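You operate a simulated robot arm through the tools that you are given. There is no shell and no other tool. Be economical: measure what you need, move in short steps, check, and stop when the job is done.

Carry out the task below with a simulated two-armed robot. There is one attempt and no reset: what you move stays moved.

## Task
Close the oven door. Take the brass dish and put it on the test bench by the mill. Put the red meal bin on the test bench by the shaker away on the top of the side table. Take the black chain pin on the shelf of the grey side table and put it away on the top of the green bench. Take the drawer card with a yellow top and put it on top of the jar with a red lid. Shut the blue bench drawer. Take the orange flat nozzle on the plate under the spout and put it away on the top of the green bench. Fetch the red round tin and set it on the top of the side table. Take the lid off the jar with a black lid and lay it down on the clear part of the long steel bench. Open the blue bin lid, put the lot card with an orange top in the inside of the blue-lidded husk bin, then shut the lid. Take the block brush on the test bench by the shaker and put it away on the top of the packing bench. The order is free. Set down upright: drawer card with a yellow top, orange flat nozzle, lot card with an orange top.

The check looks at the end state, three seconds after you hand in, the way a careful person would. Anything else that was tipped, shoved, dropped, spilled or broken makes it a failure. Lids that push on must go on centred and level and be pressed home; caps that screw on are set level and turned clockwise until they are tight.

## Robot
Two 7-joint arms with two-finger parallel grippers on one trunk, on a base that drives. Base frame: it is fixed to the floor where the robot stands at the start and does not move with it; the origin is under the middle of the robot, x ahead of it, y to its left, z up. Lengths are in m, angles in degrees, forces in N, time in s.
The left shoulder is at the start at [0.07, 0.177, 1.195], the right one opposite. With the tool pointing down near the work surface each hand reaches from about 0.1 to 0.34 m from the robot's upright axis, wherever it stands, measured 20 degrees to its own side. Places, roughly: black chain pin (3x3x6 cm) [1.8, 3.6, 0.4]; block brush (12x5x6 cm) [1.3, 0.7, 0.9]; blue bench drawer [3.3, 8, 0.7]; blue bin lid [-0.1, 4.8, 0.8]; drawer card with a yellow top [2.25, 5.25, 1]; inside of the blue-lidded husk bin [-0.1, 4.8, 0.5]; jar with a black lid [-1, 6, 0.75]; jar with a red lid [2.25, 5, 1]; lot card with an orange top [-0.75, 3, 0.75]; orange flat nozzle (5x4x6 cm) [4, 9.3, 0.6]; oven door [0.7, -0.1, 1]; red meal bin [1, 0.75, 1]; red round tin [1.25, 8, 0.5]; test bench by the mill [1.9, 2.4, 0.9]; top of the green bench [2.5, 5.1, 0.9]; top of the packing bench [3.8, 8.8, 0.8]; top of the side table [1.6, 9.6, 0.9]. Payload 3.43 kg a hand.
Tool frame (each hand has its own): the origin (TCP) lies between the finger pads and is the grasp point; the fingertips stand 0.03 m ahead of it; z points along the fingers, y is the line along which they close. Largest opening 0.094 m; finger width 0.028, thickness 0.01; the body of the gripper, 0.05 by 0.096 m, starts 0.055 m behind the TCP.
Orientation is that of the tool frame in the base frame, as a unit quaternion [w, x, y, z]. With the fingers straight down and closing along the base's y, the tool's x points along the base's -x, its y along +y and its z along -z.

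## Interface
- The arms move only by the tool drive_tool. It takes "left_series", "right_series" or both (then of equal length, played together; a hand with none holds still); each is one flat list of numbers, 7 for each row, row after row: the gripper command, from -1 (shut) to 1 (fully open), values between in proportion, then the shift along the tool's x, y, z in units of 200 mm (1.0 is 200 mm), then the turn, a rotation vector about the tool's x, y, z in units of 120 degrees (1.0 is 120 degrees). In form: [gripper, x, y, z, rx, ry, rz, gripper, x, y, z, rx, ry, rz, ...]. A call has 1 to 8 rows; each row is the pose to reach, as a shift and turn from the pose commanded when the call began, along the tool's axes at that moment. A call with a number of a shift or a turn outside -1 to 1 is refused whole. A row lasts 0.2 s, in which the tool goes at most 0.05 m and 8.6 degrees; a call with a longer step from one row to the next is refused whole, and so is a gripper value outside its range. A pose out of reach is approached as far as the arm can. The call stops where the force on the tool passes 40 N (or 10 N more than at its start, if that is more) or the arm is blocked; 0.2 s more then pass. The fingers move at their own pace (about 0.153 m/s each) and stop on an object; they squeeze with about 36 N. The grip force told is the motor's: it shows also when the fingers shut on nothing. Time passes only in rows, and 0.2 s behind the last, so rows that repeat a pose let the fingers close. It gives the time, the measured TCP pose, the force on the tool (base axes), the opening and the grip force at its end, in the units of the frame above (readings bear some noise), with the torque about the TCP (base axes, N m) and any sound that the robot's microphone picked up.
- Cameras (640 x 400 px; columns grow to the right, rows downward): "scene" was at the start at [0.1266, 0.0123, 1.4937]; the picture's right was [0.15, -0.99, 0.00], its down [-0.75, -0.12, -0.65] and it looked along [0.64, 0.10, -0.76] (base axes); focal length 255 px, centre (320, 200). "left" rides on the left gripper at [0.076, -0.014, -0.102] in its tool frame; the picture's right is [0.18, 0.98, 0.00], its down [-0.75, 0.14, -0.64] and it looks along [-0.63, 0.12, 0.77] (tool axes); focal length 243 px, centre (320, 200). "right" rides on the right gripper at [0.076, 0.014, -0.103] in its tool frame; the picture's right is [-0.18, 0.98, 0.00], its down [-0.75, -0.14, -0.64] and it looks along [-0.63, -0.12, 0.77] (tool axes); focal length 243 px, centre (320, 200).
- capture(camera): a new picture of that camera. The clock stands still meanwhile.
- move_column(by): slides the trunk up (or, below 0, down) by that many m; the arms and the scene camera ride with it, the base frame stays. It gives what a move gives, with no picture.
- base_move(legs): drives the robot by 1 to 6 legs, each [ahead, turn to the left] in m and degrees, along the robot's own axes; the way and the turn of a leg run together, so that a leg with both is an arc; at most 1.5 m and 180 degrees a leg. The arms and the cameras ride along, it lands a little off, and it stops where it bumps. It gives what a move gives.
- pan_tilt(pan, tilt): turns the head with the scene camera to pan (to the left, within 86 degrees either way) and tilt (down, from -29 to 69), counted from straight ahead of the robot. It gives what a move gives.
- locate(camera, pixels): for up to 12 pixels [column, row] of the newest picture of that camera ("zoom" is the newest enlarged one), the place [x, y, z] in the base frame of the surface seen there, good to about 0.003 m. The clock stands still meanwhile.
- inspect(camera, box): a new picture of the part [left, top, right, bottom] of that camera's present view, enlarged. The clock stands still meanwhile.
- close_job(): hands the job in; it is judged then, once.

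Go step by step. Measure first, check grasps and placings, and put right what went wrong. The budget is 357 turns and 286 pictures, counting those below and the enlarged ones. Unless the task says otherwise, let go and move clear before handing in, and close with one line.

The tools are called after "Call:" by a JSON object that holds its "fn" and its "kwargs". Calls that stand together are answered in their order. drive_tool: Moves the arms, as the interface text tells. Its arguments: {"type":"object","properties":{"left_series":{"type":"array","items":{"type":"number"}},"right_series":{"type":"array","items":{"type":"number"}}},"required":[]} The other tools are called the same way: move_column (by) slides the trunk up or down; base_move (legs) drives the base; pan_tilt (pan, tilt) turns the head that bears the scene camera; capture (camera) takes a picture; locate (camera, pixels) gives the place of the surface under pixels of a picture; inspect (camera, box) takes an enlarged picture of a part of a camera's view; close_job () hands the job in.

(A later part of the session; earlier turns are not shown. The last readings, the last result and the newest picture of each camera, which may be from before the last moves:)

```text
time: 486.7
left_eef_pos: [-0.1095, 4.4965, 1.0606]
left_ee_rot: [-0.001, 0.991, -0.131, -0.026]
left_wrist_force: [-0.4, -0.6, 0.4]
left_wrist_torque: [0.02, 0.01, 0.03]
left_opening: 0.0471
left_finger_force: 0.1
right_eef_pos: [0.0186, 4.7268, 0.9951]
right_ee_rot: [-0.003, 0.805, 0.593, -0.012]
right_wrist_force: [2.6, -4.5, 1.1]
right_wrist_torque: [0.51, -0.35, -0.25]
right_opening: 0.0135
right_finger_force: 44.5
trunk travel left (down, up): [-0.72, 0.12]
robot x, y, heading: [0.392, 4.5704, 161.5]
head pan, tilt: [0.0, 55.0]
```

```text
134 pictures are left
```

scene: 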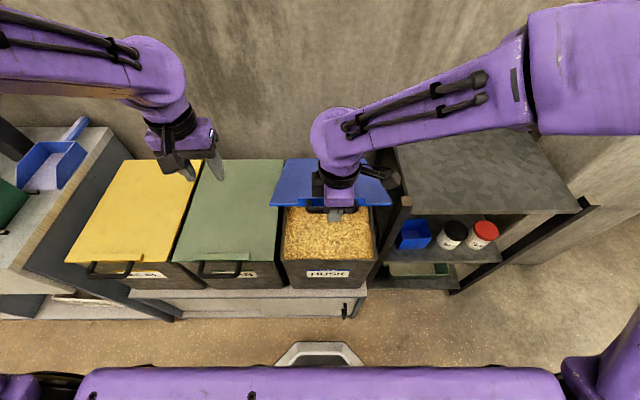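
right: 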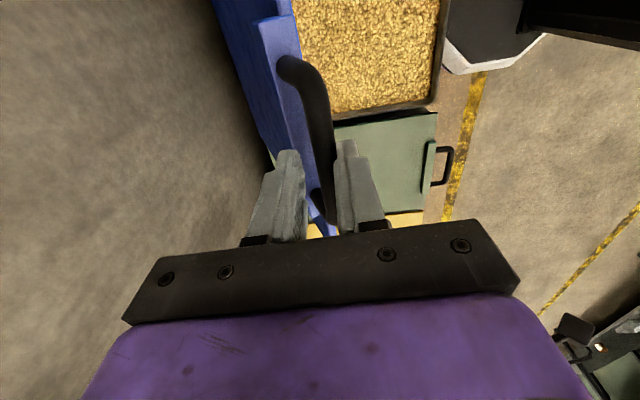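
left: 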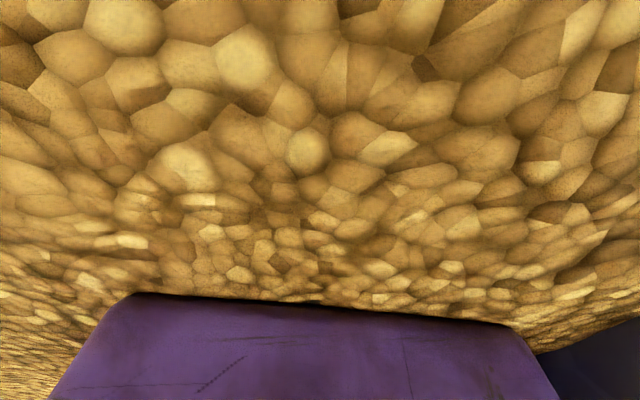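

Call:
{"fn": "drive_tool", "kwargs": {"right_series": [-1, 0, 0.104, 0.182, 0, 0, 0, -1, 0, 0.19, 0.374, 0, 0, 0, -1, 0, 0.254, 0.572, 0, 0, 0, -1, 0, 0.298, 0.778, 0, 0, 0, -1, 0, 0.319, 0.986, 0, 0, 0]}}

Call:
{"fn": "drive_tool", "kwargs": {"right_series": [-1, 0, 0, 0.04, 0, 0, 0, -1, 0, 0, 0.08, 0, 0, 0, -1, 0, 0, 0.11, 0, 0, 0]}}

Call:
{"fn": "capture", "kwargs": {"camera": "scene"}}

```text
time: 487.8
left_eef_pos: [-0.1088, 4.497, 1.0603]
left_ee_rot: [-0.001, 0.991, -0.131, -0.026]
left_wrist_force: [-0.3, 0.1, -0.4]
left_wrist_torque: [0.01, 0.0, -0.01]
left_opening: 0.0468
left_finger_force: 0.1
right_eef_pos: [0.076, 4.7079, 0.8323]
right_ee_rot: [0.008, 0.806, 0.592, -0.012]
right_wrist_force: [19.6, -5.6, 0.0]
right_wrist_torque: [-1.3, 0.18, 0.19]
right_opening: 0.0136
right_finger_force: 45.1
trunk travel left (down, up): [-0.72, 0.12]
robot x, y, heading: [0.394, 4.5718, 161.8]
head pan, tilt: [0.0, 55.0]
stopped in row 5 (right hand): the force on the tool passed its limit (the readings are from after the stop); the commanded pose is now the measured one
```

```text
time: 488.7
left_eef_pos: [-0.1079, 4.4993, 1.06]
left_ee_rot: [-0.001, 0.991, -0.131, -0.026]
left_wrist_force: [0.2, 0.1, -0.5]
left_wrist_torque: [-0.04, -0.06, -0.02]
left_opening: 0.0468
left_finger_force: 0.0
right_eef_pos: [0.0784, 4.7073, 0.8138]
right_ee_rot: [0.016, 0.808, 0.589, -0.012]
right_wrist_force: [22.4, -2.0, -0.6]
right_wrist_torque: [-0.17, -0.14, 0.92]
right_opening: 0.0136
right_finger_force: 45.2
trunk travel left (down, up): [-0.72, 0.12]
robot x, y, heading: [0.3977, 4.5716, 161.5]
head pan, tilt: [0.0, 55.0]
stopped in row 3 (right hand): the force on the tool passed its limit (the readings are from after the stop); the commanded pose is now the measured one
```

```text
133 pictures are left
```

scene: 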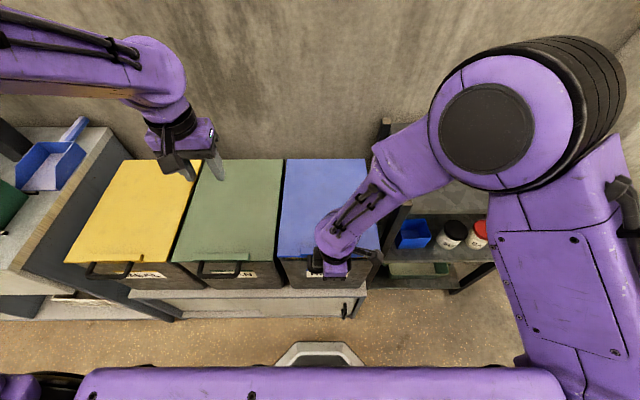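

Call:
{"fn": "drive_tool", "kwargs": {"right_series": [-1, 0, 0.03, 0, 0, 0, 0, -1, 0, 0.035, 0.04, 0, 0, 0, -1, 0, 0.035, 0.08, 0, 0, 0, -1, 0, 0.035, 0.12, 0, 0, 0, -1, 0, 0.035, 0.15, 0, 0, 0]}}

Call:
{"fn": "inspect", "kwargs": {"camera": "scene", "box": [250, 150, 400, 300]}}

```text
time: 489.9
left_eef_pos: [-0.1034, 4.4998, 1.0628]
left_ee_rot: [0.0, 0.991, -0.131, -0.028]
left_wrist_force: [1.1, -0.6, 0.5]
left_wrist_torque: [0.03, 0.02, 0.02]
left_opening: 0.0469
left_finger_force: 0.0
right_eef_pos: [0.0792, 4.7062, 0.7909]
right_ee_rot: [0.021, 0.816, 0.577, -0.026]
right_wrist_force: [30.5, 12.8, -1.1]
right_wrist_torque: [0.26, -0.09, 1.35]
right_opening: 0.0143
right_finger_force: 45.1
trunk travel left (down, up): [-0.72, 0.12]
robot x, y, heading: [0.4001, 4.5726, 161.7]
head pan, tilt: [0.0, 55.0]
```

```text
2.67 times, centred on (325, 225) of scene
```

zoom: 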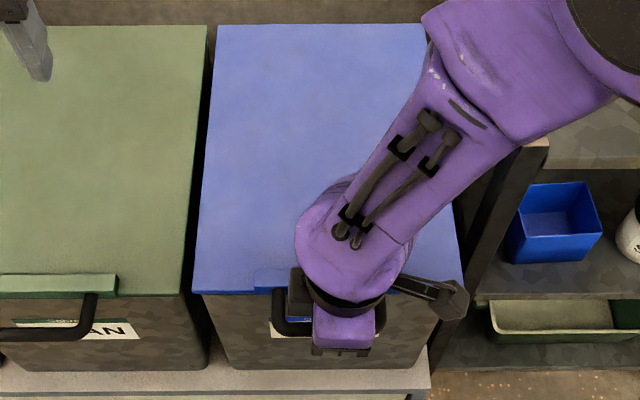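

Call:
{"fn": "drive_tool", "kwargs": {"right_series": [-0.3, 0, 0, 0, 0, 0, 0, -0.3, 0, 0, 0, 0, 0, 0, -0.3, 0, 0, -0.1, 0, 0, 0, -0.3, 0, 0, -0.3, 0, 0, 0, -0.3, 0, 0, -0.5, 0, 0, 0, -0.3, 0.2, 0, -0.6, 0, 0, 0]}}

Call:
{"fn": "inspect", "kwargs": {"camera": "scene", "box": [250, 150, 400, 300]}}

Call:
{"fn": "locate", "kwargs": {"camera": "zoom", "pixels": [[205, 285], [455, 282], [230, 40], [415, 40], [270, 320], [270, 280], [150, 270], [330, 325]]}}

```text
time: 491.3
left_eef_pos: [-0.1087, 4.5001, 1.0623]
left_ee_rot: [-0.001, 0.991, -0.131, -0.026]
left_wrist_force: [0.0, 0.6, -0.2]
left_wrist_torque: [-0.04, 0.01, 0.01]
left_opening: 0.0469
left_finger_force: 0.0
right_eef_pos: [0.0937, 4.7486, 0.9025]
right_ee_rot: [0.012, 0.808, 0.588, -0.018]
right_wrist_force: [-0.3, 0.7, 0.1]
right_wrist_torque: [-0.02, 0.01, 0.0]
right_opening: 0.033
right_finger_force: 0.1
trunk travel left (down, up): [-0.72, 0.12]
robot x, y, heading: [0.3946, 4.5725, 161.2]
head pan, tilt: [0.0, 55.0]
```

```text
2.67 times, centred on (325, 225) of scene
```

zoom: 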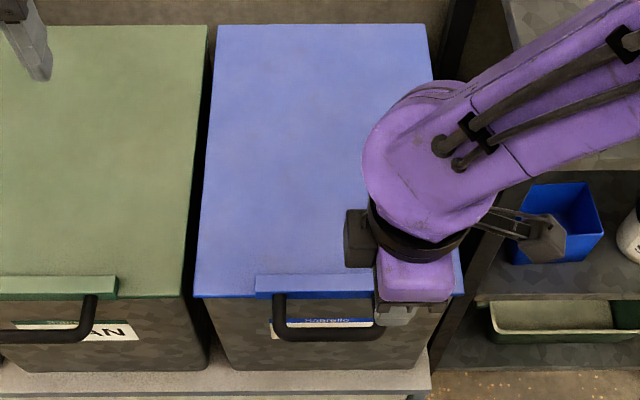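

```text
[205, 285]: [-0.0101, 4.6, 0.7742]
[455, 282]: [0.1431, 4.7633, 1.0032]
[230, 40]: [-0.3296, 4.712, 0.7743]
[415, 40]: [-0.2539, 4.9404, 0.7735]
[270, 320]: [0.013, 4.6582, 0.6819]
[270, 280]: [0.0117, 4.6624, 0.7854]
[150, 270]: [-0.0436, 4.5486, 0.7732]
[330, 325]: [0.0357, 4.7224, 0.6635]
```

The lid is shut level (z 0.774). I back off, bring the right hand up and turn it back, and look toward the area behind the pillar.

Call:
{"fn": "drive_tool", "kwargs": {"right_series": [0, 0.15, 0, -0.1, 0, 0, 0.07, 0, 0.3, 0, -0.25, 0, 0, 0.14, 0, 0.45, 0, -0.4, 0, 0, 0.21, 0, 0.6, 0, -0.55, 0, 0, 0.28, 0, 0.75, 0, -0.7, 0, 0, 0.35, 0, 0.85, 0, -0.8, 0, 0, 0.42, 0, 0.95, 0, -0.9, 0, 0, 0.49, 0, 1.0, 0, -1.0, 0, 0, 0.56]}}

Call:
{"fn": "base_move", "kwargs": {"legs": [[-0.5, 0]]}}

Call:
{"fn": "drive_tool", "kwargs": {"right_series": [0, 0, 0, 0, 0, 0, 0.06, 0, 0, 0, 0, 0, 0, 0.12, 0, 0, 0, 0, 0, 0, 0.18]}}

Call:
{"fn": "move_column", "kwargs": {"by": 0.1}}

Call:
{"fn": "pan_tilt", "kwargs": {"pan": -50, "tilt": 25}}

Call:
{"fn": "capture", "kwargs": {"camera": "scene"}}

```text
time: 493.1
left_eef_pos: [-0.1076, 4.4989, 1.0595]
left_ee_rot: [0.0, 0.991, -0.131, -0.026]
left_wrist_force: [-0.1, -0.6, 0.3]
left_wrist_torque: [0.02, -0.01, 0.02]
left_opening: 0.047
left_finger_force: 0.1
right_eef_pos: [0.1568, 4.9465, 1.0958]
right_ee_rot: [0.018, 0.999, 0.042, -0.006]
right_wrist_force: [-0.1, 0.1, -0.4]
right_wrist_torque: [0.01, 0.01, 0.03]
right_opening: 0.0474
right_finger_force: 0.1
trunk travel left (down, up): [-0.72, 0.12]
robot x, y, heading: [0.3969, 4.5725, 161.8]
head pan, tilt: [0.0, 55.0]
```

```text
time: 496.1
left_eef_pos: [0.3723, 4.3387, 1.06]
left_ee_rot: [-0.001, 0.991, -0.13, -0.026]
left_wrist_force: [0.0, -0.5, -0.4]
left_wrist_torque: [0.03, -0.03, 0.02]
left_opening: 0.047
left_finger_force: 0.1
right_eef_pos: [0.6361, 4.7862, 1.0952]
right_ee_rot: [0.02, 0.999, 0.043, -0.007]
right_wrist_force: [-0.5, -0.4, 0.1]
right_wrist_torque: [-0.04, -0.02, 0.02]
right_opening: 0.0469
right_finger_force: 0.0
trunk travel left (down, up): [-0.72, 0.12]
robot x, y, heading: [0.8742, 4.4111, 161.6]
head pan, tilt: [0.0, 55.0]
```

```text
time: 496.9
left_eef_pos: [0.371, 4.3366, 1.0594]
left_ee_rot: [-0.001, 0.991, -0.13, -0.027]
left_wrist_force: [-0.8, -0.2, -0.2]
left_wrist_torque: [0.01, 0.0, 0.02]
left_opening: 0.047
left_finger_force: 0.0
right_eef_pos: [0.6361, 4.7857, 1.0948]
right_ee_rot: [0.02, 0.989, -0.145, -0.003]
right_wrist_force: [-0.3, -0.8, 0.1]
right_wrist_torque: [0.0, -0.05, 0.0]
right_opening: 0.0469
right_finger_force: 0.2
trunk travel left (down, up): [-0.72, 0.12]
robot x, y, heading: [0.8775, 4.4151, 161.8]
head pan, tilt: [0.0, 55.0]
```

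```text
time: 498.2
left_eef_pos: [0.3713, 4.3384, 1.1602]
left_ee_rot: [0.0, 0.991, -0.13, -0.026]
left_wrist_force: [0.8, 0.0, -0.1]
left_wrist_torque: [-0.04, -0.04, -0.02]
left_opening: 0.0469
left_finger_force: 0.1
right_eef_pos: [0.6374, 4.7858, 1.1967]
right_ee_rot: [0.02, 0.989, -0.145, -0.002]
right_wrist_force: [0.1, -0.4, -0.7]
right_wrist_torque: [0.0, 0.0, 0.0]
right_opening: 0.0473
right_finger_force: 0.1
trunk travel left (down, up): [-0.82, 0.02]
robot x, y, heading: [0.8749, 4.4155, 161.7]
head pan, tilt: [0.0, 55.0]
```

```text
time: 499.4
left_eef_pos: [0.371, 4.3379, 1.1598]
left_ee_rot: [-0.001, 0.991, -0.131, -0.025]
left_wrist_force: [0.3, 0.0, 0.0]
left_wrist_torque: [0.02, 0.02, 0.01]
left_opening: 0.0474
left_finger_force: 0.0
right_eef_pos: [0.6363, 4.7866, 1.1945]
right_ee_rot: [0.02, 0.989, -0.146, -0.002]
right_wrist_force: [0.0, 0.1, 0.0]
right_wrist_torque: [0.05, -0.01, -0.02]
right_opening: 0.0469
right_finger_force: 0.1
trunk travel left (down, up): [-0.82, 0.02]
robot x, y, heading: [0.8779, 4.4141, 161.8]
head pan, tilt: [-50.0, 25.0]
```

```text
130 pictures are left
```

scene: 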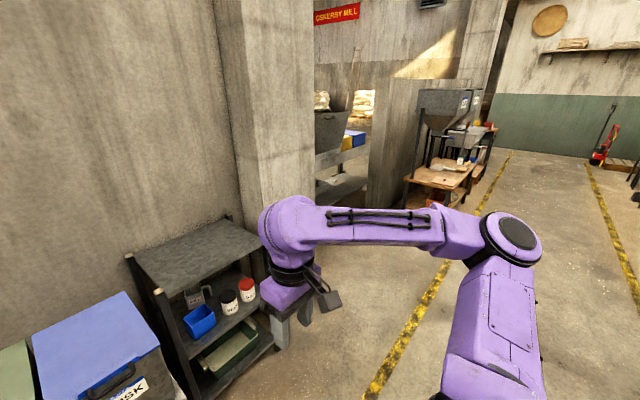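

Call:
{"fn": "base_move", "kwargs": {"legs": [[0, -79], [1.0, 0], [0.9, 0], [0, 79]]}}

Call:
{"fn": "pan_tilt", "kwargs": {"pan": 0, "tilt": 20}}

Call:
{"fn": "capture", "kwargs": {"camera": "scene"}}

```text
time: 515.9
left_eef_pos: [0.705, 6.2658, 1.1603]
left_ee_rot: [0.0, 0.986, -0.167, -0.026]
left_wrist_force: [0.5, 0.7, 0.0]
left_wrist_torque: [0.03, -0.01, 0.02]
left_opening: 0.047
left_finger_force: 0.1
right_eef_pos: [1.0024, 6.6923, 1.1938]
right_ee_rot: [0.019, 0.983, -0.181, -0.003]
right_wrist_force: [-0.4, -0.6, 0.6]
right_wrist_torque: [-0.01, -0.04, 0.01]
right_opening: 0.047
right_finger_force: 0.1
trunk travel left (down, up): [-0.82, 0.02]
robot x, y, heading: [1.2141, 6.2974, 157.5]
head pan, tilt: [-50.0, 25.0]
```

```text
time: 517.0
left_eef_pos: [0.7054, 6.2649, 1.1594]
left_ee_rot: [-0.001, 0.986, -0.166, -0.026]
left_wrist_force: [0.2, -0.8, 1.2]
left_wrist_torque: [0.0, 0.01, 0.03]
left_opening: 0.047
left_finger_force: 0.1
right_eef_pos: [1.003, 6.692, 1.1938]
right_ee_rot: [0.019, 0.983, -0.181, -0.004]
right_wrist_force: [-0.5, 0.5, -0.8]
right_wrist_torque: [0.03, -0.02, 0.0]
right_opening: 0.0469
right_finger_force: 0.0
trunk travel left (down, up): [-0.82, 0.02]
robot x, y, heading: [1.2179, 6.2997, 157.3]
head pan, tilt: [0.0, 20.0]
```

```text
129 pictures are left
```

scene: 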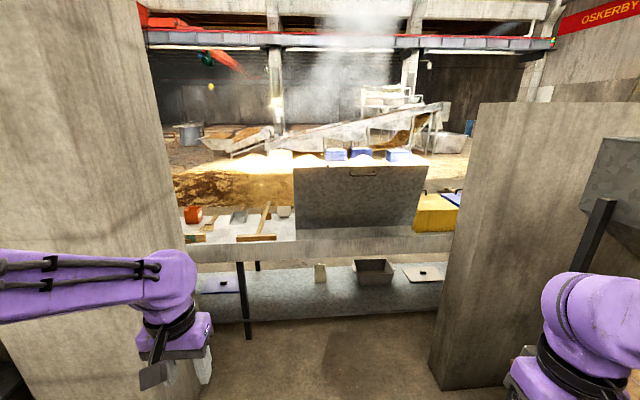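

Call:
{"fn": "locate", "kwargs": {"camera": "scene", "pixels": [[165, 200], [185, 200], [445, 350], [450, 200], [220, 252], [400, 245], [190, 215], [245, 225], [260, 235], [300, 270], [425, 205], [360, 200]]}}

Call:
{"fn": "inspect", "kwargs": {"camera": "scene", "box": [160, 140, 480, 330]}}

```text
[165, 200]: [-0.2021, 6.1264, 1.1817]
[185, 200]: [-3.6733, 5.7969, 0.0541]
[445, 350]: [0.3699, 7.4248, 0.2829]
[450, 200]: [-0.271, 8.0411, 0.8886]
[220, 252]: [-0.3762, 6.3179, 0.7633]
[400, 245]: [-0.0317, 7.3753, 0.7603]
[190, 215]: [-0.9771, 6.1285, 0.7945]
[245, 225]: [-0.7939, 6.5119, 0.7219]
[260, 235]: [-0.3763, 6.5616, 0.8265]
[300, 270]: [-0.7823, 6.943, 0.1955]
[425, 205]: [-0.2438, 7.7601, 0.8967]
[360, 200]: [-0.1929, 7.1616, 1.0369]
```

```text
2.00 times, centred on (320, 235) of scene
```

zoom: 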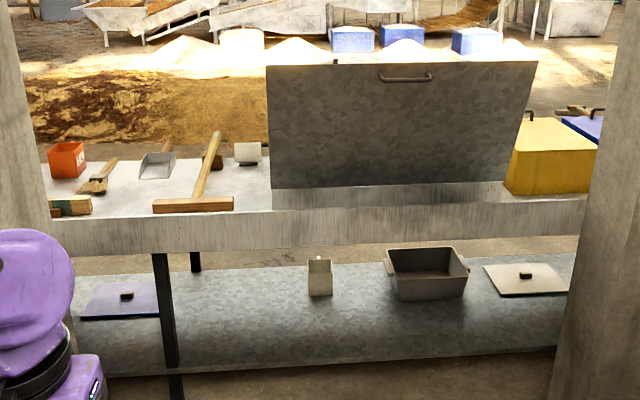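

The jar must be on the steel bench behind the pillar at left. I go closer and look there.

Call:
{"fn": "base_move", "kwargs": {"legs": [[0.75, 0]]}}

Call:
{"fn": "pan_tilt", "kwargs": {"pan": 45, "tilt": 30}}

Call:
{"fn": "capture", "kwargs": {"camera": "scene"}}

Call:
{"fn": "pan_tilt", "kwargs": {"pan": -20, "tilt": 35}}

Call:
{"fn": "capture", "kwargs": {"camera": "scene"}}

```text
time: 521.1
left_eef_pos: [0.0061, 6.5559, 1.1598]
left_ee_rot: [-0.001, 0.986, -0.166, -0.027]
left_wrist_force: [-0.3, -0.2, -0.5]
left_wrist_torque: [0.0, 0.0, 0.03]
left_opening: 0.0469
left_finger_force: 0.0
right_eef_pos: [0.303, 6.9827, 1.1942]
right_ee_rot: [0.019, 0.983, -0.181, -0.004]
right_wrist_force: [-0.1, 0.3, 0.3]
right_wrist_torque: [0.02, 0.02, 0.0]
right_opening: 0.0469
right_finger_force: 0.0
trunk travel left (down, up): [-0.82, 0.02]
robot x, y, heading: [0.5153, 6.5901, 157.3]
head pan, tilt: [0.0, 20.0]
```

```text
time: 522.3
left_eef_pos: [0.0048, 6.5565, 1.1604]
left_ee_rot: [-0.001, 0.986, -0.167, -0.026]
left_wrist_force: [-0.6, 0.1, -0.2]
left_wrist_torque: [0.02, -0.01, 0.01]
left_opening: 0.0471
left_finger_force: 0.0
right_eef_pos: [0.3009, 6.9824, 1.1938]
right_ee_rot: [0.02, 0.983, -0.182, -0.004]
right_wrist_force: [0.4, 0.2, 0.8]
right_wrist_torque: [0.03, 0.05, -0.01]
right_opening: 0.0472
right_finger_force: 0.1
trunk travel left (down, up): [-0.82, 0.02]
robot x, y, heading: [0.5132, 6.5899, 157.2]
head pan, tilt: [45.0, 30.0]
```

```text
127 pictures are left
```

scene: 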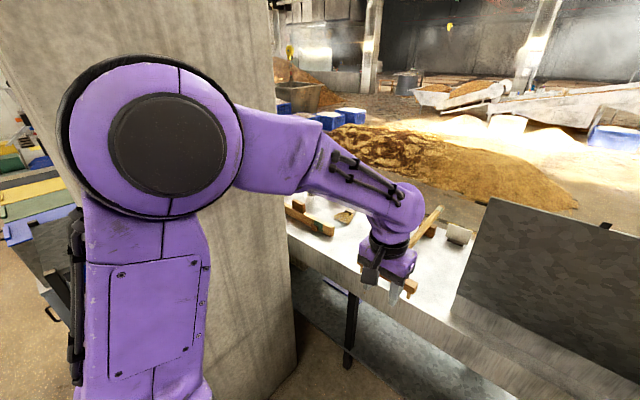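

```text
time: 523.6
left_eef_pos: [0.0043, 6.5557, 1.1603]
left_ee_rot: [-0.001, 0.986, -0.167, -0.027]
left_wrist_force: [0.3, -0.3, 0.2]
left_wrist_torque: [0.01, 0.0, -0.01]
left_opening: 0.0468
left_finger_force: 0.1
right_eef_pos: [0.3018, 6.983, 1.1952]
right_ee_rot: [0.019, 0.983, -0.181, -0.003]
right_wrist_force: [0.3, 1.2, -0.9]
right_wrist_torque: [0.03, -0.02, 0.0]
right_opening: 0.0468
right_finger_force: 0.1
trunk travel left (down, up): [-0.82, 0.02]
robot x, y, heading: [0.5153, 6.5934, 157.2]
head pan, tilt: [-20.0, 35.0]
```

```text
126 pictures are left
```

scene: 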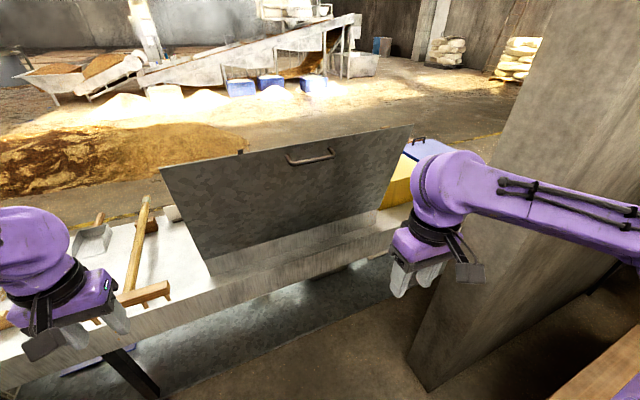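

Call:
{"fn": "base_move", "kwargs": {"legs": [[0.3, 0], [0, 15]]}}

Call:
{"fn": "pan_tilt", "kwargs": {"pan": 35, "tilt": 25}}

Call:
{"fn": "capture", "kwargs": {"camera": "scene"}}

```text
time: 526.6
left_eef_pos: [-0.2496, 6.5447, 1.1599]
left_ee_rot: [0.003, 0.999, -0.036, -0.025]
left_wrist_force: [-0.2, 0.0, 0.1]
left_wrist_torque: [-0.01, 0.01, 0.01]
left_opening: 0.0469
left_finger_force: 0.1
right_eef_pos: [-0.0731, 7.0323, 1.1944]
right_ee_rot: [0.019, 0.998, -0.051, -0.001]
right_wrist_force: [0.5, -0.4, -0.1]
right_wrist_torque: [-0.01, 0.0, 0.0]
right_opening: 0.0472
right_finger_force: 0.0
trunk travel left (down, up): [-0.82, 0.02]
robot x, y, heading: [0.2332, 6.7139, 172.4]
head pan, tilt: [-20.0, 35.0]
```

```text
time: 527.8
left_eef_pos: [-0.25, 6.5424, 1.1606]
left_ee_rot: [0.002, 0.999, -0.037, -0.026]
left_wrist_force: [0.0, 0.2, 0.7]
left_wrist_torque: [-0.03, -0.02, -0.03]
left_opening: 0.047
left_finger_force: 0.1
right_eef_pos: [-0.0725, 7.0335, 1.1948]
right_ee_rot: [0.021, 0.998, -0.051, -0.002]
right_wrist_force: [0.2, -0.5, 0.0]
right_wrist_torque: [-0.03, 0.02, 0.03]
right_opening: 0.0472
right_finger_force: 0.0
trunk travel left (down, up): [-0.82, 0.02]
robot x, y, heading: [0.2371, 6.7065, 172.3]
head pan, tilt: [35.0, 25.0]
```

```text
125 pictures are left
```

scene: 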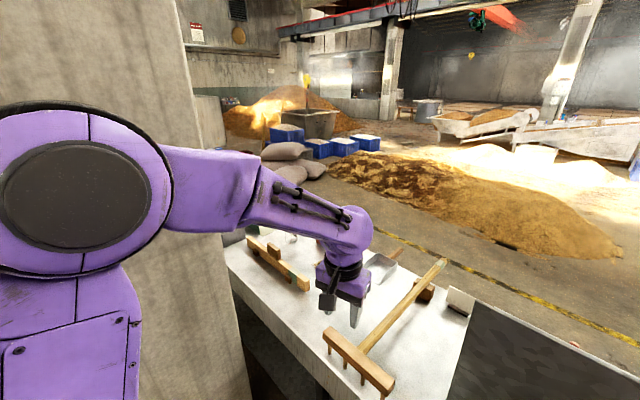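

Call:
{"fn": "capture", "kwargs": {"camera": "left"}}

Call:
{"fn": "inspect", "kwargs": {"camera": "scene", "box": [215, 190, 415, 320]}}

```text
124 pictures are left
```

left: 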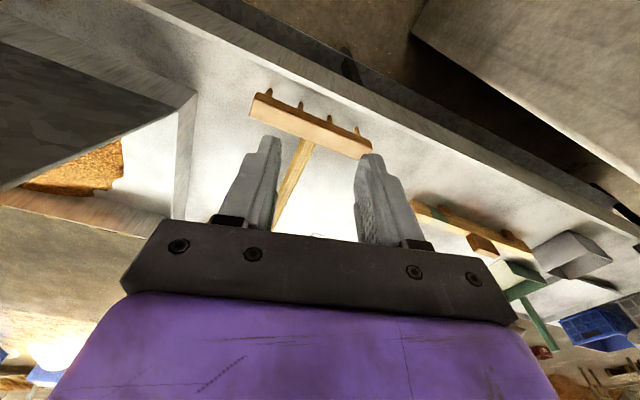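

```text
3.08 times, centred on (315, 255) of scene
```

zoom: 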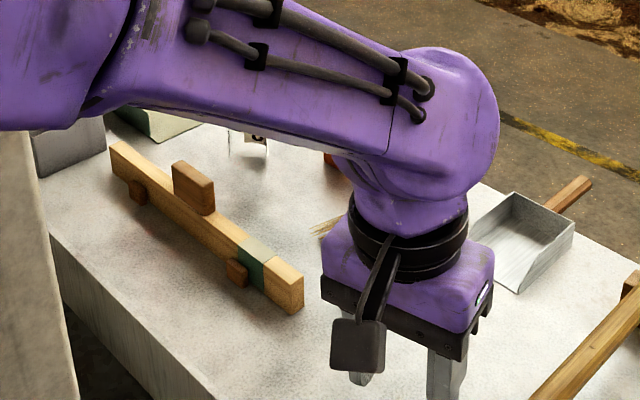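

I use the left wrist camera: yaw the left hand 60° so it looks along the bench behind the pillar.

Call:
{"fn": "drive_tool", "kwargs": {"left_series": [1, 0, 0, 0, 0, 0, -0.07, 1, 0, 0, 0, 0, 0, -0.14, 1, 0, 0, 0, 0, 0, -0.21, 1, 0, 0, 0, 0, 0, -0.28, 1, 0, 0, 0, 0, 0, -0.35, 1, 0, 0, 0, 0, 0, -0.42, 1, 0, 0, 0, 0, 0, -0.49]}}

Call:
{"fn": "capture", "kwargs": {"camera": "left"}}

```text
time: 529.4
left_eef_pos: [-0.2495, 6.5434, 1.1607]
left_ee_rot: [-0.011, 0.888, 0.459, -0.024]
left_wrist_force: [0.2, 0.2, 0.4]
left_wrist_torque: [-0.02, 0.02, -0.02]
left_opening: 0.0942
left_finger_force: 0.1
right_eef_pos: [-0.0729, 7.0326, 1.1947]
right_ee_rot: [0.019, 0.998, -0.051, -0.001]
right_wrist_force: [0.2, 0.0, 0.0]
right_wrist_torque: [-0.02, 0.0, -0.01]
right_opening: 0.047
right_finger_force: 0.0
trunk travel left (down, up): [-0.82, 0.02]
robot x, y, heading: [0.2375, 6.7104, 172.5]
head pan, tilt: [35.0, 25.0]
```

```text
122 pictures are left
```

left: 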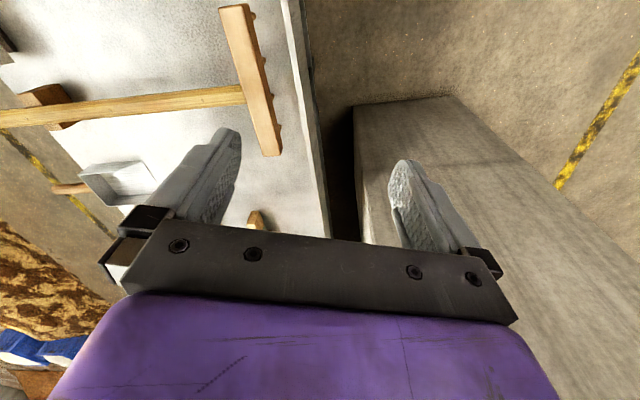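

Call:
{"fn": "drive_tool", "kwargs": {"left_series": [1, 0, 0, 0, 0, -0.07, 0, 1, 0, 0, 0, 0, -0.14, 0, 1, 0, 0, 0, 0, -0.21, 0, 1, 0, 0, 0, 0, -0.28, 0]}}

Call:
{"fn": "capture", "kwargs": {"camera": "left"}}

```text
time: 530.4
left_eef_pos: [-0.2474, 6.5435, 1.1618]
left_ee_rot: [0.12, 0.844, 0.441, -0.28]
left_wrist_force: [0.0, 0.8, -1.2]
left_wrist_torque: [0.0, 0.0, -0.02]
left_opening: 0.0942
left_finger_force: 0.1
left hand out of reach, approached as far as the arm can: row 1, 2, 3
right_eef_pos: [-0.0727, 7.0319, 1.1939]
right_ee_rot: [0.02, 0.998, -0.051, -0.002]
right_wrist_force: [0.4, -0.4, 0.7]
right_wrist_torque: [0.02, 0.03, -0.04]
right_opening: 0.0472
right_finger_force: 0.1
trunk travel left (down, up): [-0.82, 0.02]
robot x, y, heading: [0.2349, 6.7079, 172.2]
head pan, tilt: [35.0, 25.0]
```

```text
121 pictures are left
```

left: 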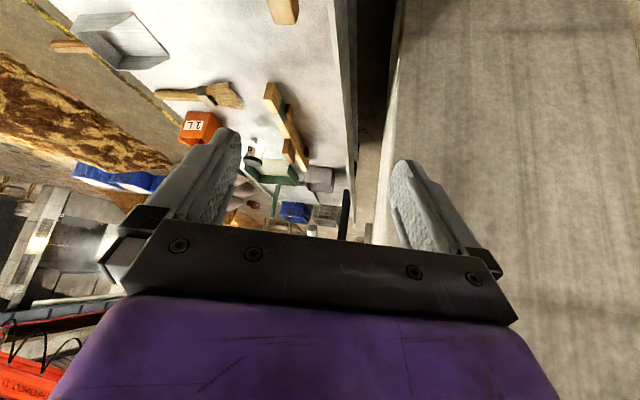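

Call:
{"fn": "inspect", "kwargs": {"camera": "left", "box": [160, 70, 360, 240]}}

Call:
{"fn": "locate", "kwargs": {"camera": "left", "pixels": [[255, 160], [275, 175], [320, 180], [290, 210], [195, 128], [250, 140], [312, 228], [345, 200], [320, 140]]}}

```text
2.35 times, centred on (260, 155) of left
```

zoom: 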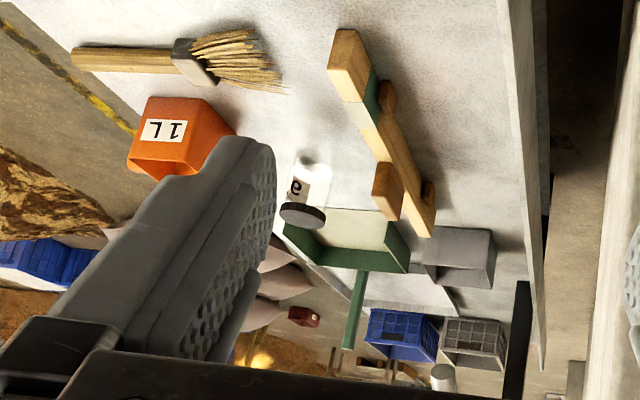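

```text
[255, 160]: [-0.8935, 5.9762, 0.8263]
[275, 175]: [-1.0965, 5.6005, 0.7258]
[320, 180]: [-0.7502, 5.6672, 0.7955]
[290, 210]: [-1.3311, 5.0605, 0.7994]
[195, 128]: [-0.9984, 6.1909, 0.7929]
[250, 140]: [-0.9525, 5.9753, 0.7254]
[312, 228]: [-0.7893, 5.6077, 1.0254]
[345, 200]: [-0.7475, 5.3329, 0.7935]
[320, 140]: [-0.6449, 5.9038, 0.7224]
```

The black-lid jar stands at about (-0.89,5.97), behind the pillar and out of reach from here. There seemed to be a passage into the yard at the far end of the aisle, so I restore the arm, back out, and scout it.

Call:
{"fn": "drive_tool", "kwargs": {"left_series": [0, 0, 0, 0, 0, 0.07, 0, 0, 0, 0, 0, 0, 0.14, 0, 0, 0, 0, 0, 0, 0.21, 0, 0, 0, 0, 0, 0, 0.28, 0]}}

Call:
{"fn": "drive_tool", "kwargs": {"left_series": [0, 0, 0, 0, 0, 0, 0.07, 0, 0, 0, 0, 0, 0, 0.14, 0, 0, 0, 0, 0, 0, 0.21, 0, 0, 0, 0, 0, 0, 0.28, 0, 0, 0, 0, 0, 0, 0.35, 0, 0, 0, 0, 0, 0, 0.42, 0, 0, 0, 0, 0, 0, 0.49]}}

Call:
{"fn": "base_move", "kwargs": {"legs": [[0, -15], [-1.5, 0], [-0.2, 0], [0, -80], [1.5, 0], [1.5, 0]]}}

Call:
{"fn": "capture", "kwargs": {"camera": "scene"}}

```text
time: 531.4
left_eef_pos: [-0.2501, 6.5411, 1.1602]
left_ee_rot: [-0.012, 0.889, 0.458, -0.022]
left_wrist_force: [-0.3, -0.1, 0.3]
left_wrist_torque: [-0.02, 0.02, 0.01]
left_opening: 0.0472
left_finger_force: 0.0
right_eef_pos: [-0.0728, 7.0304, 1.1947]
right_ee_rot: [0.019, 0.999, -0.051, -0.001]
right_wrist_force: [-0.7, 0.2, 0.6]
right_wrist_torque: [0.0, -0.03, 0.0]
right_opening: 0.047
right_finger_force: 0.0
trunk travel left (down, up): [-0.82, 0.02]
robot x, y, heading: [0.2364, 6.7103, 172.5]
head pan, tilt: [35.0, 25.0]
```

```text
time: 533.0
left_eef_pos: [-0.2492, 6.5436, 1.1598]
left_ee_rot: [0.003, 0.999, -0.038, -0.026]
left_wrist_force: [-0.3, 0.1, 0.1]
left_wrist_torque: [-0.01, -0.02, -0.01]
left_opening: 0.047
left_finger_force: 0.0
right_eef_pos: [-0.0723, 7.032, 1.1938]
right_ee_rot: [0.02, 0.998, -0.052, -0.001]
right_wrist_force: [-0.8, 0.2, -0.2]
right_wrist_torque: [-0.01, -0.04, 0.0]
right_opening: 0.0469
right_finger_force: 0.1
trunk travel left (down, up): [-0.82, 0.02]
robot x, y, heading: [0.2315, 6.7091, 172.4]
head pan, tilt: [35.0, 25.0]
```

```text
time: 559.9
left_eef_pos: [2.3472, 9.4615, 1.1603]
left_ee_rot: [0.018, -0.641, 0.767, 0.019]
left_wrist_force: [0.4, 0.1, 0.7]
left_wrist_torque: [-0.01, -0.03, 0.0]
left_opening: 0.047
left_finger_force: 0.0
right_eef_pos: [2.8155, 9.2346, 1.1953]
right_ee_rot: [-0.012, -0.631, 0.776, 0.016]
right_wrist_force: [-0.7, -0.1, 0.0]
right_wrist_torque: [0.01, -0.01, -0.01]
right_opening: 0.047
right_finger_force: 0.1
trunk travel left (down, up): [-0.82, 0.02]
robot x, y, heading: [2.4633, 8.9653, 76.5]
head pan, tilt: [35.0, 25.0]
```

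```text
119 pictures are left
```

scene: 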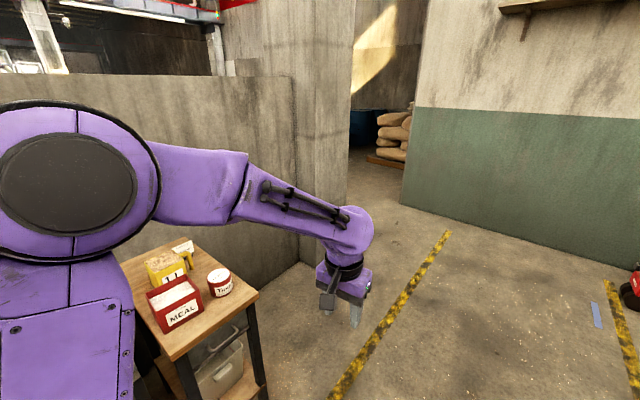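

Call:
{"fn": "locate", "kwargs": {"camera": "scene", "pixels": [[300, 262], [352, 205], [402, 203], [380, 170], [370, 158], [410, 130], [360, 180], [385, 158]]}}

Call:
{"fn": "base_move", "kwargs": {"legs": [[1.1, 0], [0, 60]]}}

Call:
{"fn": "pan_tilt", "kwargs": {"pan": 10, "tilt": 20}}

Call:
{"fn": "capture", "kwargs": {"camera": "scene"}}

```text
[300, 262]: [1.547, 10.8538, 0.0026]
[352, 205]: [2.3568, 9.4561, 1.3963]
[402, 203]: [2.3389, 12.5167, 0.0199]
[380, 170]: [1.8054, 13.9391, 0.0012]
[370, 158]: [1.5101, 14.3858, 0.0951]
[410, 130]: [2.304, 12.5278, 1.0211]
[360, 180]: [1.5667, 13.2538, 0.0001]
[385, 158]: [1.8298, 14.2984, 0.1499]
```

```text
time: 568.1
left_eef_pos: [2.2333, 10.1916, 1.1588]
left_ee_rot: [-0.006, 0.937, -0.347, -0.026]
left_wrist_force: [0.5, -1.0, -0.2]
left_wrist_torque: [-0.03, 0.01, 0.0]
left_opening: 0.0468
left_finger_force: 0.0
right_eef_pos: [2.6674, 10.4788, 1.1941]
right_ee_rot: [0.018, 0.932, -0.362, -0.008]
right_wrist_force: [0.8, -0.8, 0.1]
right_wrist_torque: [0.01, 0.03, -0.03]
right_opening: 0.0469
right_finger_force: 0.1
trunk travel left (down, up): [-0.82, 0.02]
robot x, y, heading: [2.7259, 10.0382, 135.8]
head pan, tilt: [35.0, 25.0]
```

```text
time: 569.0
left_eef_pos: [2.2346, 10.1905, 1.1589]
left_ee_rot: [-0.006, 0.937, -0.348, -0.026]
left_wrist_force: [0.1, 1.2, -0.7]
left_wrist_torque: [-0.02, -0.01, 0.02]
left_opening: 0.047
left_finger_force: 0.1
right_eef_pos: [2.6668, 10.4786, 1.195]
right_ee_rot: [0.019, 0.932, -0.361, -0.007]
right_wrist_force: [-0.9, -0.3, 0.2]
right_wrist_torque: [0.01, -0.01, 0.0]
right_opening: 0.047
right_finger_force: 0.0
trunk travel left (down, up): [-0.82, 0.02]
robot x, y, heading: [2.7227, 10.0396, 136.2]
head pan, tilt: [10.0, 20.0]
```

```text
118 pictures are left
```

scene: 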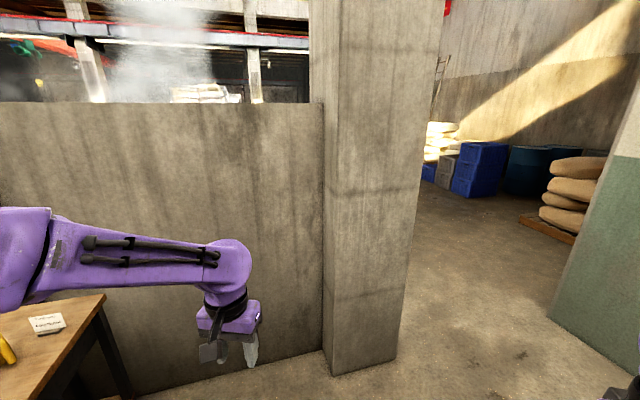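

Call:
{"fn": "locate", "kwargs": {"camera": "scene", "pixels": [[333, 376], [396, 358], [548, 312], [430, 225], [450, 190], [470, 195], [530, 225], [420, 250]]}}

Call:
{"fn": "base_move", "kwargs": {"legs": [[0, -25], [1.5, 0], [0.3, 0], [0, 60]]}}

Call:
{"fn": "capture", "kwargs": {"camera": "scene"}}

```text
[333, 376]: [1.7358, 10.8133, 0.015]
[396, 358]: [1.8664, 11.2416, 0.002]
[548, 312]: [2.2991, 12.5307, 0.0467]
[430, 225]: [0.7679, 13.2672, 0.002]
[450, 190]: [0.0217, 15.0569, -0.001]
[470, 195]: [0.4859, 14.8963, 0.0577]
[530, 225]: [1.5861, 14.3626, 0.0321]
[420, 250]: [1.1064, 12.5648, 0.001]
```

```text
time: 582.0
left_eef_pos: [1.5726, 11.5507, 1.1594]
left_ee_rot: [0.002, 0.998, -0.05, -0.026]
left_wrist_force: [0.1, 0.4, 0.3]
left_wrist_torque: [0.0, 0.01, 0.0]
left_opening: 0.047
left_finger_force: 0.1
right_eef_pos: [1.7621, 12.035, 1.1939]
right_ee_rot: [0.019, 0.998, -0.064, -0.001]
right_wrist_force: [0.6, 0.1, -0.5]
right_wrist_torque: [-0.01, -0.04, 0.03]
right_opening: 0.0473
right_finger_force: 0.1
trunk travel left (down, up): [-0.82, 0.02]
robot x, y, heading: [2.0604, 11.705, 171.0]
head pan, tilt: [10.0, 20.0]
```

```text
117 pictures are left
```

scene: 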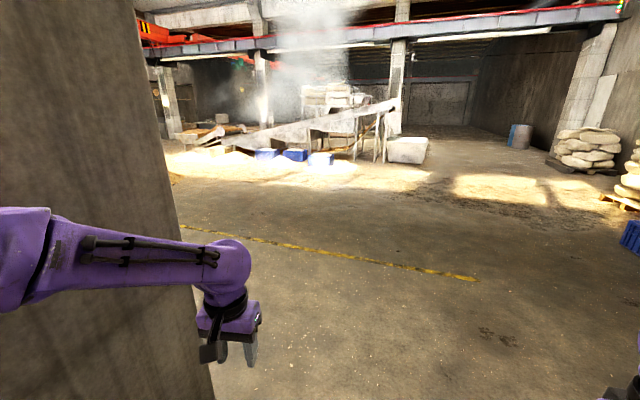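

Call:
{"fn": "base_move", "kwargs": {"legs": [[0, -14], [1.5, 0], [0.3, 0], [0, 90]]}}

Call:
{"fn": "capture", "kwargs": {"camera": "scene"}}

```text
time: 595.7
left_eef_pos: [0.4354, 11.8973, 1.1603]
left_ee_rot: [0.018, 0.82, 0.572, -0.019]
left_wrist_force: [0.1, 0.1, 1.0]
left_wrist_torque: [0.03, -0.02, 0.01]
left_opening: 0.0472
left_finger_force: 0.2
right_eef_pos: [0.0139, 12.2028, 1.1946]
right_ee_rot: [0.016, 0.828, 0.561, 0.011]
right_wrist_force: [-0.2, 0.4, 0.8]
right_wrist_torque: [0.02, 0.02, 0.01]
right_opening: 0.0468
right_finger_force: 0.1
trunk travel left (down, up): [-0.82, 0.02]
robot x, y, heading: [0.4111, 12.4073, -113.6]
head pan, tilt: [10.0, 20.0]
```

```text
116 pictures are left
```

scene: 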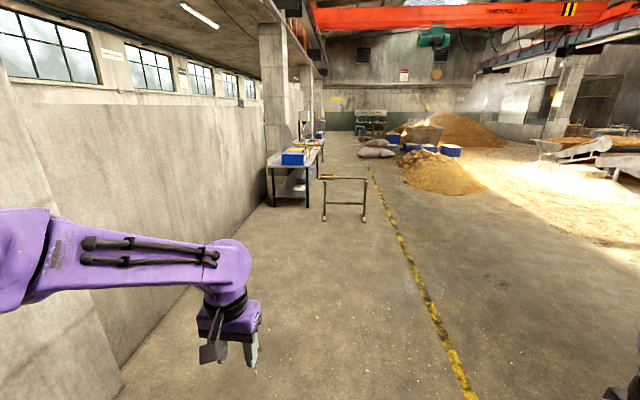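

Call:
{"fn": "locate", "kwargs": {"camera": "scene", "pixels": [[325, 220], [363, 220], [305, 205], [275, 205], [385, 215], [440, 330], [345, 180], [375, 157], [300, 165], [322, 145]]}}

Call:
{"fn": "inspect", "kwargs": {"camera": "scene", "box": [240, 90, 440, 230]}}

```text
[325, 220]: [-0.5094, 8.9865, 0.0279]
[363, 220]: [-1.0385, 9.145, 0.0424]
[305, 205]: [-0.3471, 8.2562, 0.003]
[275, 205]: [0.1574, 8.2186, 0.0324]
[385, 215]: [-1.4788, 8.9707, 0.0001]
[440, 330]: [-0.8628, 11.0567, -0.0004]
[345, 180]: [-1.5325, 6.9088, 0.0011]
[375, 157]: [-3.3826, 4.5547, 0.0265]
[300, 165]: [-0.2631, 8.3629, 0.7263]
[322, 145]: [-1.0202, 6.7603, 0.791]
```

```text
2.86 times, centred on (340, 160) of scene
```

zoom: 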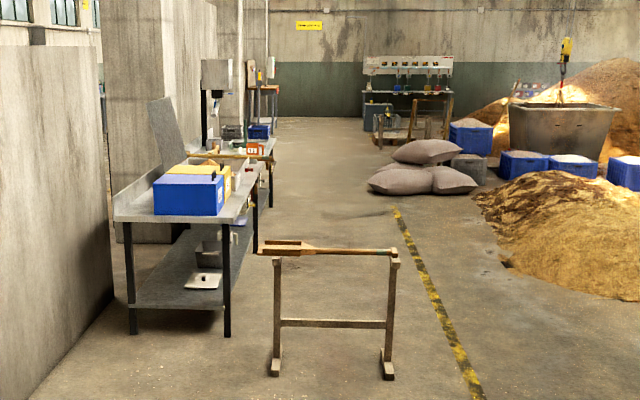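

The yard is open; the steel bench runs from about (-0.3,8.3) toward (-1.1,5.9), with a sawhorse near (-0.8,9.07). I drive along the yard side past it.

Call:
{"fn": "base_move", "kwargs": {"legs": [[0, -11], [1.5, 0], [1.5, 0], [0.2, 0], [0, 18], [1.2, 0]]}}

Call:
{"fn": "capture", "kwargs": {"camera": "scene"}}

```text
time: 618.4
left_eef_pos: [-1.4742, 8.1139, 1.161]
left_ee_rot: [0.019, 0.766, 0.642, -0.017]
left_wrist_force: [0.1, -0.2, -0.2]
left_wrist_torque: [0.0, -0.04, -0.03]
left_opening: 0.0469
left_finger_force: 0.1
right_eef_pos: [-1.9428, 8.339, 1.1948]
right_ee_rot: [0.016, 0.776, 0.631, 0.013]
right_wrist_force: [0.5, 0.4, 0.6]
right_wrist_torque: [-0.01, 0.0, -0.02]
right_opening: 0.047
right_finger_force: 0.2
trunk travel left (down, up): [-0.82, 0.02]
robot x, y, heading: [-1.5918, 8.6106, -103.4]
head pan, tilt: [10.0, 20.0]
```

```text
114 pictures are left
```

scene: 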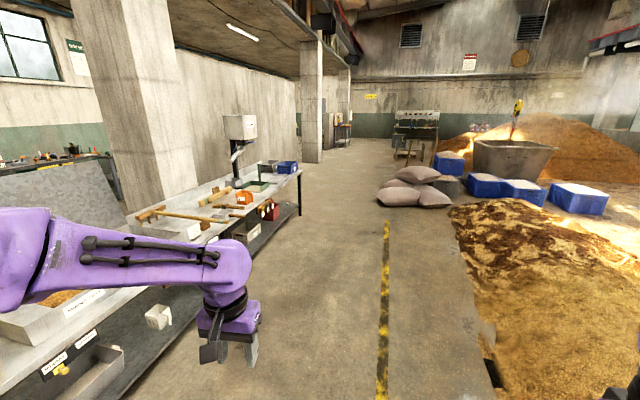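

Call:
{"fn": "base_move", "kwargs": {"legs": [[0, 5], [1.2, 0], [1.0, 0], [0, 81]]}}

Call:
{"fn": "pan_tilt", "kwargs": {"pan": 0, "tilt": 35}}

Call:
{"fn": "capture", "kwargs": {"camera": "scene"}}

```text
time: 633.3
left_eef_pos: [-1.415, 6.4948, 1.16]
left_ee_rot: [0.027, 0.134, 0.991, 0.001]
left_wrist_force: [0.2, 0.5, -0.3]
left_wrist_torque: [0.0, 0.01, -0.01]
left_opening: 0.0469
left_finger_force: 0.2
right_eef_pos: [-1.6842, 6.0489, 1.1945]
right_ee_rot: [0.003, 0.148, 0.989, 0.02]
right_wrist_force: [-0.3, -1.3, 0.1]
right_wrist_torque: [-0.02, 0.0, -0.01]
right_opening: 0.0468
right_finger_force: 0.2
trunk travel left (down, up): [-0.82, 0.02]
robot x, y, heading: [-1.9197, 6.4237, -18.8]
head pan, tilt: [10.0, 20.0]
```

```text
time: 634.1
left_eef_pos: [-1.4153, 6.4938, 1.1594]
left_ee_rot: [0.027, 0.133, 0.991, 0.0]
left_wrist_force: [-0.1, -0.8, 0.0]
left_wrist_torque: [-0.01, -0.04, -0.03]
left_opening: 0.0469
left_finger_force: 0.2
right_eef_pos: [-1.6852, 6.0491, 1.1939]
right_ee_rot: [0.003, 0.149, 0.989, 0.019]
right_wrist_force: [0.9, 0.1, 0.3]
right_wrist_torque: [-0.01, -0.01, 0.01]
right_opening: 0.047
right_finger_force: 0.1
trunk travel left (down, up): [-0.82, 0.02]
robot x, y, heading: [-1.9212, 6.4269, -18.9]
head pan, tilt: [0.0, 35.0]
```

```text
113 pictures are left
```

scene: 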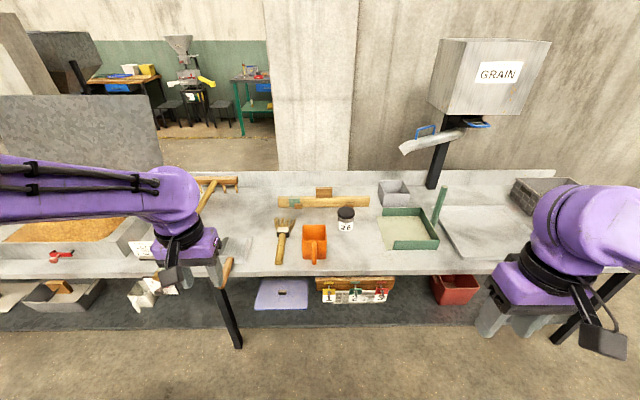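

Call:
{"fn": "inspect", "kwargs": {"camera": "scene", "box": [260, 170, 420, 270]}}

Call:
{"fn": "locate", "kwargs": {"camera": "scene", "pixels": [[346, 211], [338, 214], [354, 214], [346, 228], [350, 255], [300, 275], [400, 272], [365, 240], [280, 210], [375, 225], [230, 190], [450, 265]]}}

```text
4.00 times, centred on (340, 220) of scene
```

zoom: 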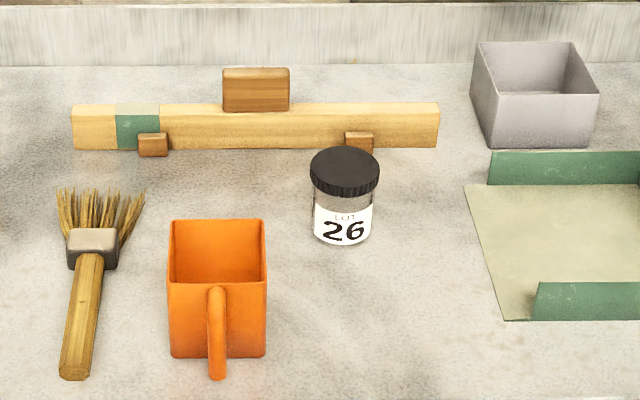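

```text
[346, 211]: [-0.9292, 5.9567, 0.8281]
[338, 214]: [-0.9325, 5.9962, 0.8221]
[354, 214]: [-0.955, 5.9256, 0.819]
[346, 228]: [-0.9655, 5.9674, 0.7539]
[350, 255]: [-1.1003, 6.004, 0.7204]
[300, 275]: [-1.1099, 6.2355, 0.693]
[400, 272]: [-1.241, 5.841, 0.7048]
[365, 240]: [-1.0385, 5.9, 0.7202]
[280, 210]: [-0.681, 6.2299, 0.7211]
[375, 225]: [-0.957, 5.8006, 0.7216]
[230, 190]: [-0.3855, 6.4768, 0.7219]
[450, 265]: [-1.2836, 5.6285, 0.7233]
```

Jar "26": centre about (-0.935,5.955), black knurled lid up to z 0.828, bench z 0.721. I move in front of it.

Call:
{"fn": "base_move", "kwargs": {"legs": [[0, -15], [0.505, 0], [0, 16]]}}

Call:
{"fn": "pan_tilt", "kwargs": {"pan": 0, "tilt": 50}}

Call:
{"fn": "capture", "kwargs": {"camera": "scene"}}

```text
time: 638.8
left_eef_pos: [-0.9971, 6.2229, 1.1602]
left_ee_rot: [0.027, 0.125, 0.992, 0.001]
left_wrist_force: [-1.0, -0.5, -0.7]
left_wrist_torque: [-0.01, -0.01, -0.02]
left_opening: 0.047
left_finger_force: 0.1
right_eef_pos: [-1.2591, 5.7733, 1.1948]
right_ee_rot: [0.004, 0.139, 0.99, 0.019]
right_wrist_force: [-0.1, 0.1, -0.7]
right_wrist_torque: [0.02, 0.05, 0.01]
right_opening: 0.0473
right_finger_force: 0.1
trunk travel left (down, up): [-0.82, 0.02]
robot x, y, heading: [-1.5013, 6.1457, -17.8]
head pan, tilt: [0.0, 35.0]
```

```text
time: 639.6
left_eef_pos: [-0.9977, 6.2245, 1.1601]
left_ee_rot: [0.027, 0.126, 0.992, 0.0]
left_wrist_force: [0.4, 0.5, 0.9]
left_wrist_torque: [-0.01, 0.01, 0.0]
left_opening: 0.047
left_finger_force: 0.1
right_eef_pos: [-1.2579, 5.7747, 1.1946]
right_ee_rot: [0.002, 0.138, 0.99, 0.019]
right_wrist_force: [-0.5, -0.2, -0.1]
right_wrist_torque: [-0.01, 0.03, 0.02]
right_opening: 0.0471
right_finger_force: 0.0
trunk travel left (down, up): [-0.82, 0.02]
robot x, y, heading: [-1.5022, 6.1484, -17.5]
head pan, tilt: [0.0, 50.0]
```

```text
111 pictures are left
```

scene: 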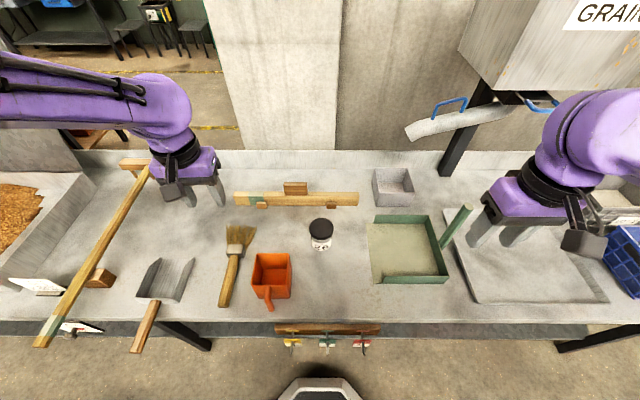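

Call:
{"fn": "inspect", "kwargs": {"camera": "scene", "box": [280, 200, 360, 260]}}

Call:
{"fn": "locate", "kwargs": {"camera": "scene", "pixels": [[321, 226], [311, 226], [331, 226], [321, 220], [321, 232], [345, 270], [350, 220], [470, 240], [260, 200]]}}

```text
6.67 times, centred on (320, 230) of scene
```

zoom: 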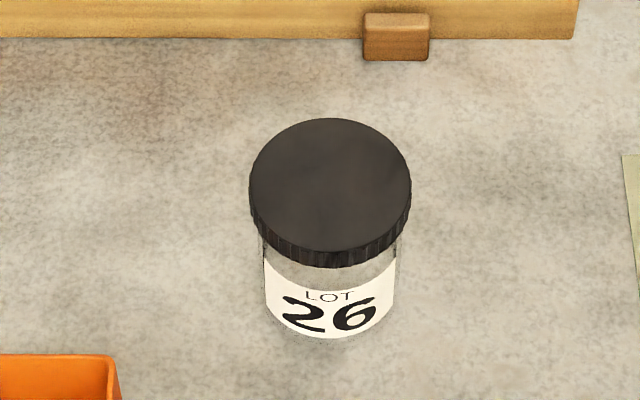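

```text
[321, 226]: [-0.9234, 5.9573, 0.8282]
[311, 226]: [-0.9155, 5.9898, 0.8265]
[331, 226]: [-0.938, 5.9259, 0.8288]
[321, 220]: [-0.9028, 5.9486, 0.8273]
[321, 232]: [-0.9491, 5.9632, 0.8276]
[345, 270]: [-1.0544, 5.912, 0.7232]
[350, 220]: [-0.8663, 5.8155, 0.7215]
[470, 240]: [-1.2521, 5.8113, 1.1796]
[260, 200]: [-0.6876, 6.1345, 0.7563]
```

Call:
{"fn": "locate", "kwargs": {"camera": "zoom", "pixels": [[252, 182], [408, 182], [330, 122], [330, 246], [330, 184], [330, 262], [330, 275], [330, 335], [268, 290], [392, 285]]}}

```text
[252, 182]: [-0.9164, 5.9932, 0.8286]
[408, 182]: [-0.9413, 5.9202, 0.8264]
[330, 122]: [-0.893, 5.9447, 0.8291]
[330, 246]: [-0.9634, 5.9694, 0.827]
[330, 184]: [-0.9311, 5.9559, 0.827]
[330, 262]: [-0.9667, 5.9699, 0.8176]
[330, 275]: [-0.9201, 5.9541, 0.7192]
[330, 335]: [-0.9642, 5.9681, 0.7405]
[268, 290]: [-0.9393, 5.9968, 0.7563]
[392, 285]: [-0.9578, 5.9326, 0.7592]
```

The lid: centre (-0.929,5.957), 7.7 cm wide, z 0.81–0.828. I bring the right hand over it.

Call:
{"fn": "drive_tool", "kwargs": {"right_series": [1, -0.15, 0.13, 0, 0.018, 0, 0, 1, -0.3, 0.27, 0, 0.018, 0, 0, 1, -0.45, 0.4, 0, 0.018, 0, 0, 1, -0.6, 0.53, 0, 0.018, 0, 0, 1, -0.75, 0.66, 0.05, 0.018, 0, 0, 1, -0.9, 0.8, 0.15, 0.018, 0, 0, 1, -1.0, 0.95, 0.3, 0.018, 0, 0]}}

Call:
{"fn": "capture", "kwargs": {"camera": "right"}}

```text
time: 641.2
left_eef_pos: [-0.9951, 6.2248, 1.1588]
left_ee_rot: [0.026, 0.126, 0.992, 0.0]
left_wrist_force: [0.1, -0.5, 0.1]
left_wrist_torque: [-0.01, -0.01, 0.01]
left_opening: 0.0467
left_finger_force: 0.0
right_eef_pos: [-1.0105, 5.9062, 1.1405]
right_ee_rot: [0.0, 0.139, 0.99, 0.0]
right_wrist_force: [-0.6, 0.1, 0.5]
right_wrist_torque: [-0.01, 0.0, 0.02]
right_opening: 0.0941
right_finger_force: 0.0
trunk travel left (down, up): [-0.82, 0.02]
robot x, y, heading: [-1.5024, 6.1465, -17.7]
head pan, tilt: [0.0, 50.0]
```

```text
109 pictures are left
```

right: 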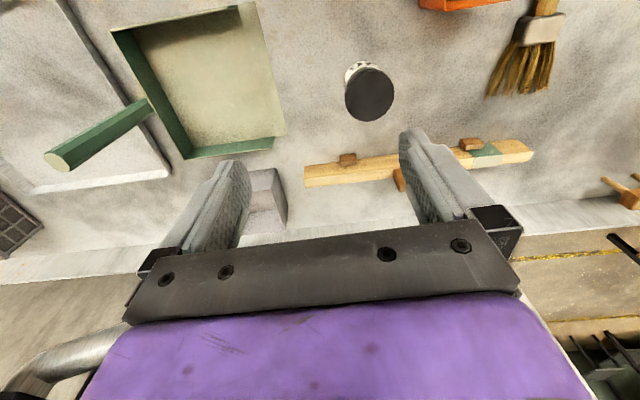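

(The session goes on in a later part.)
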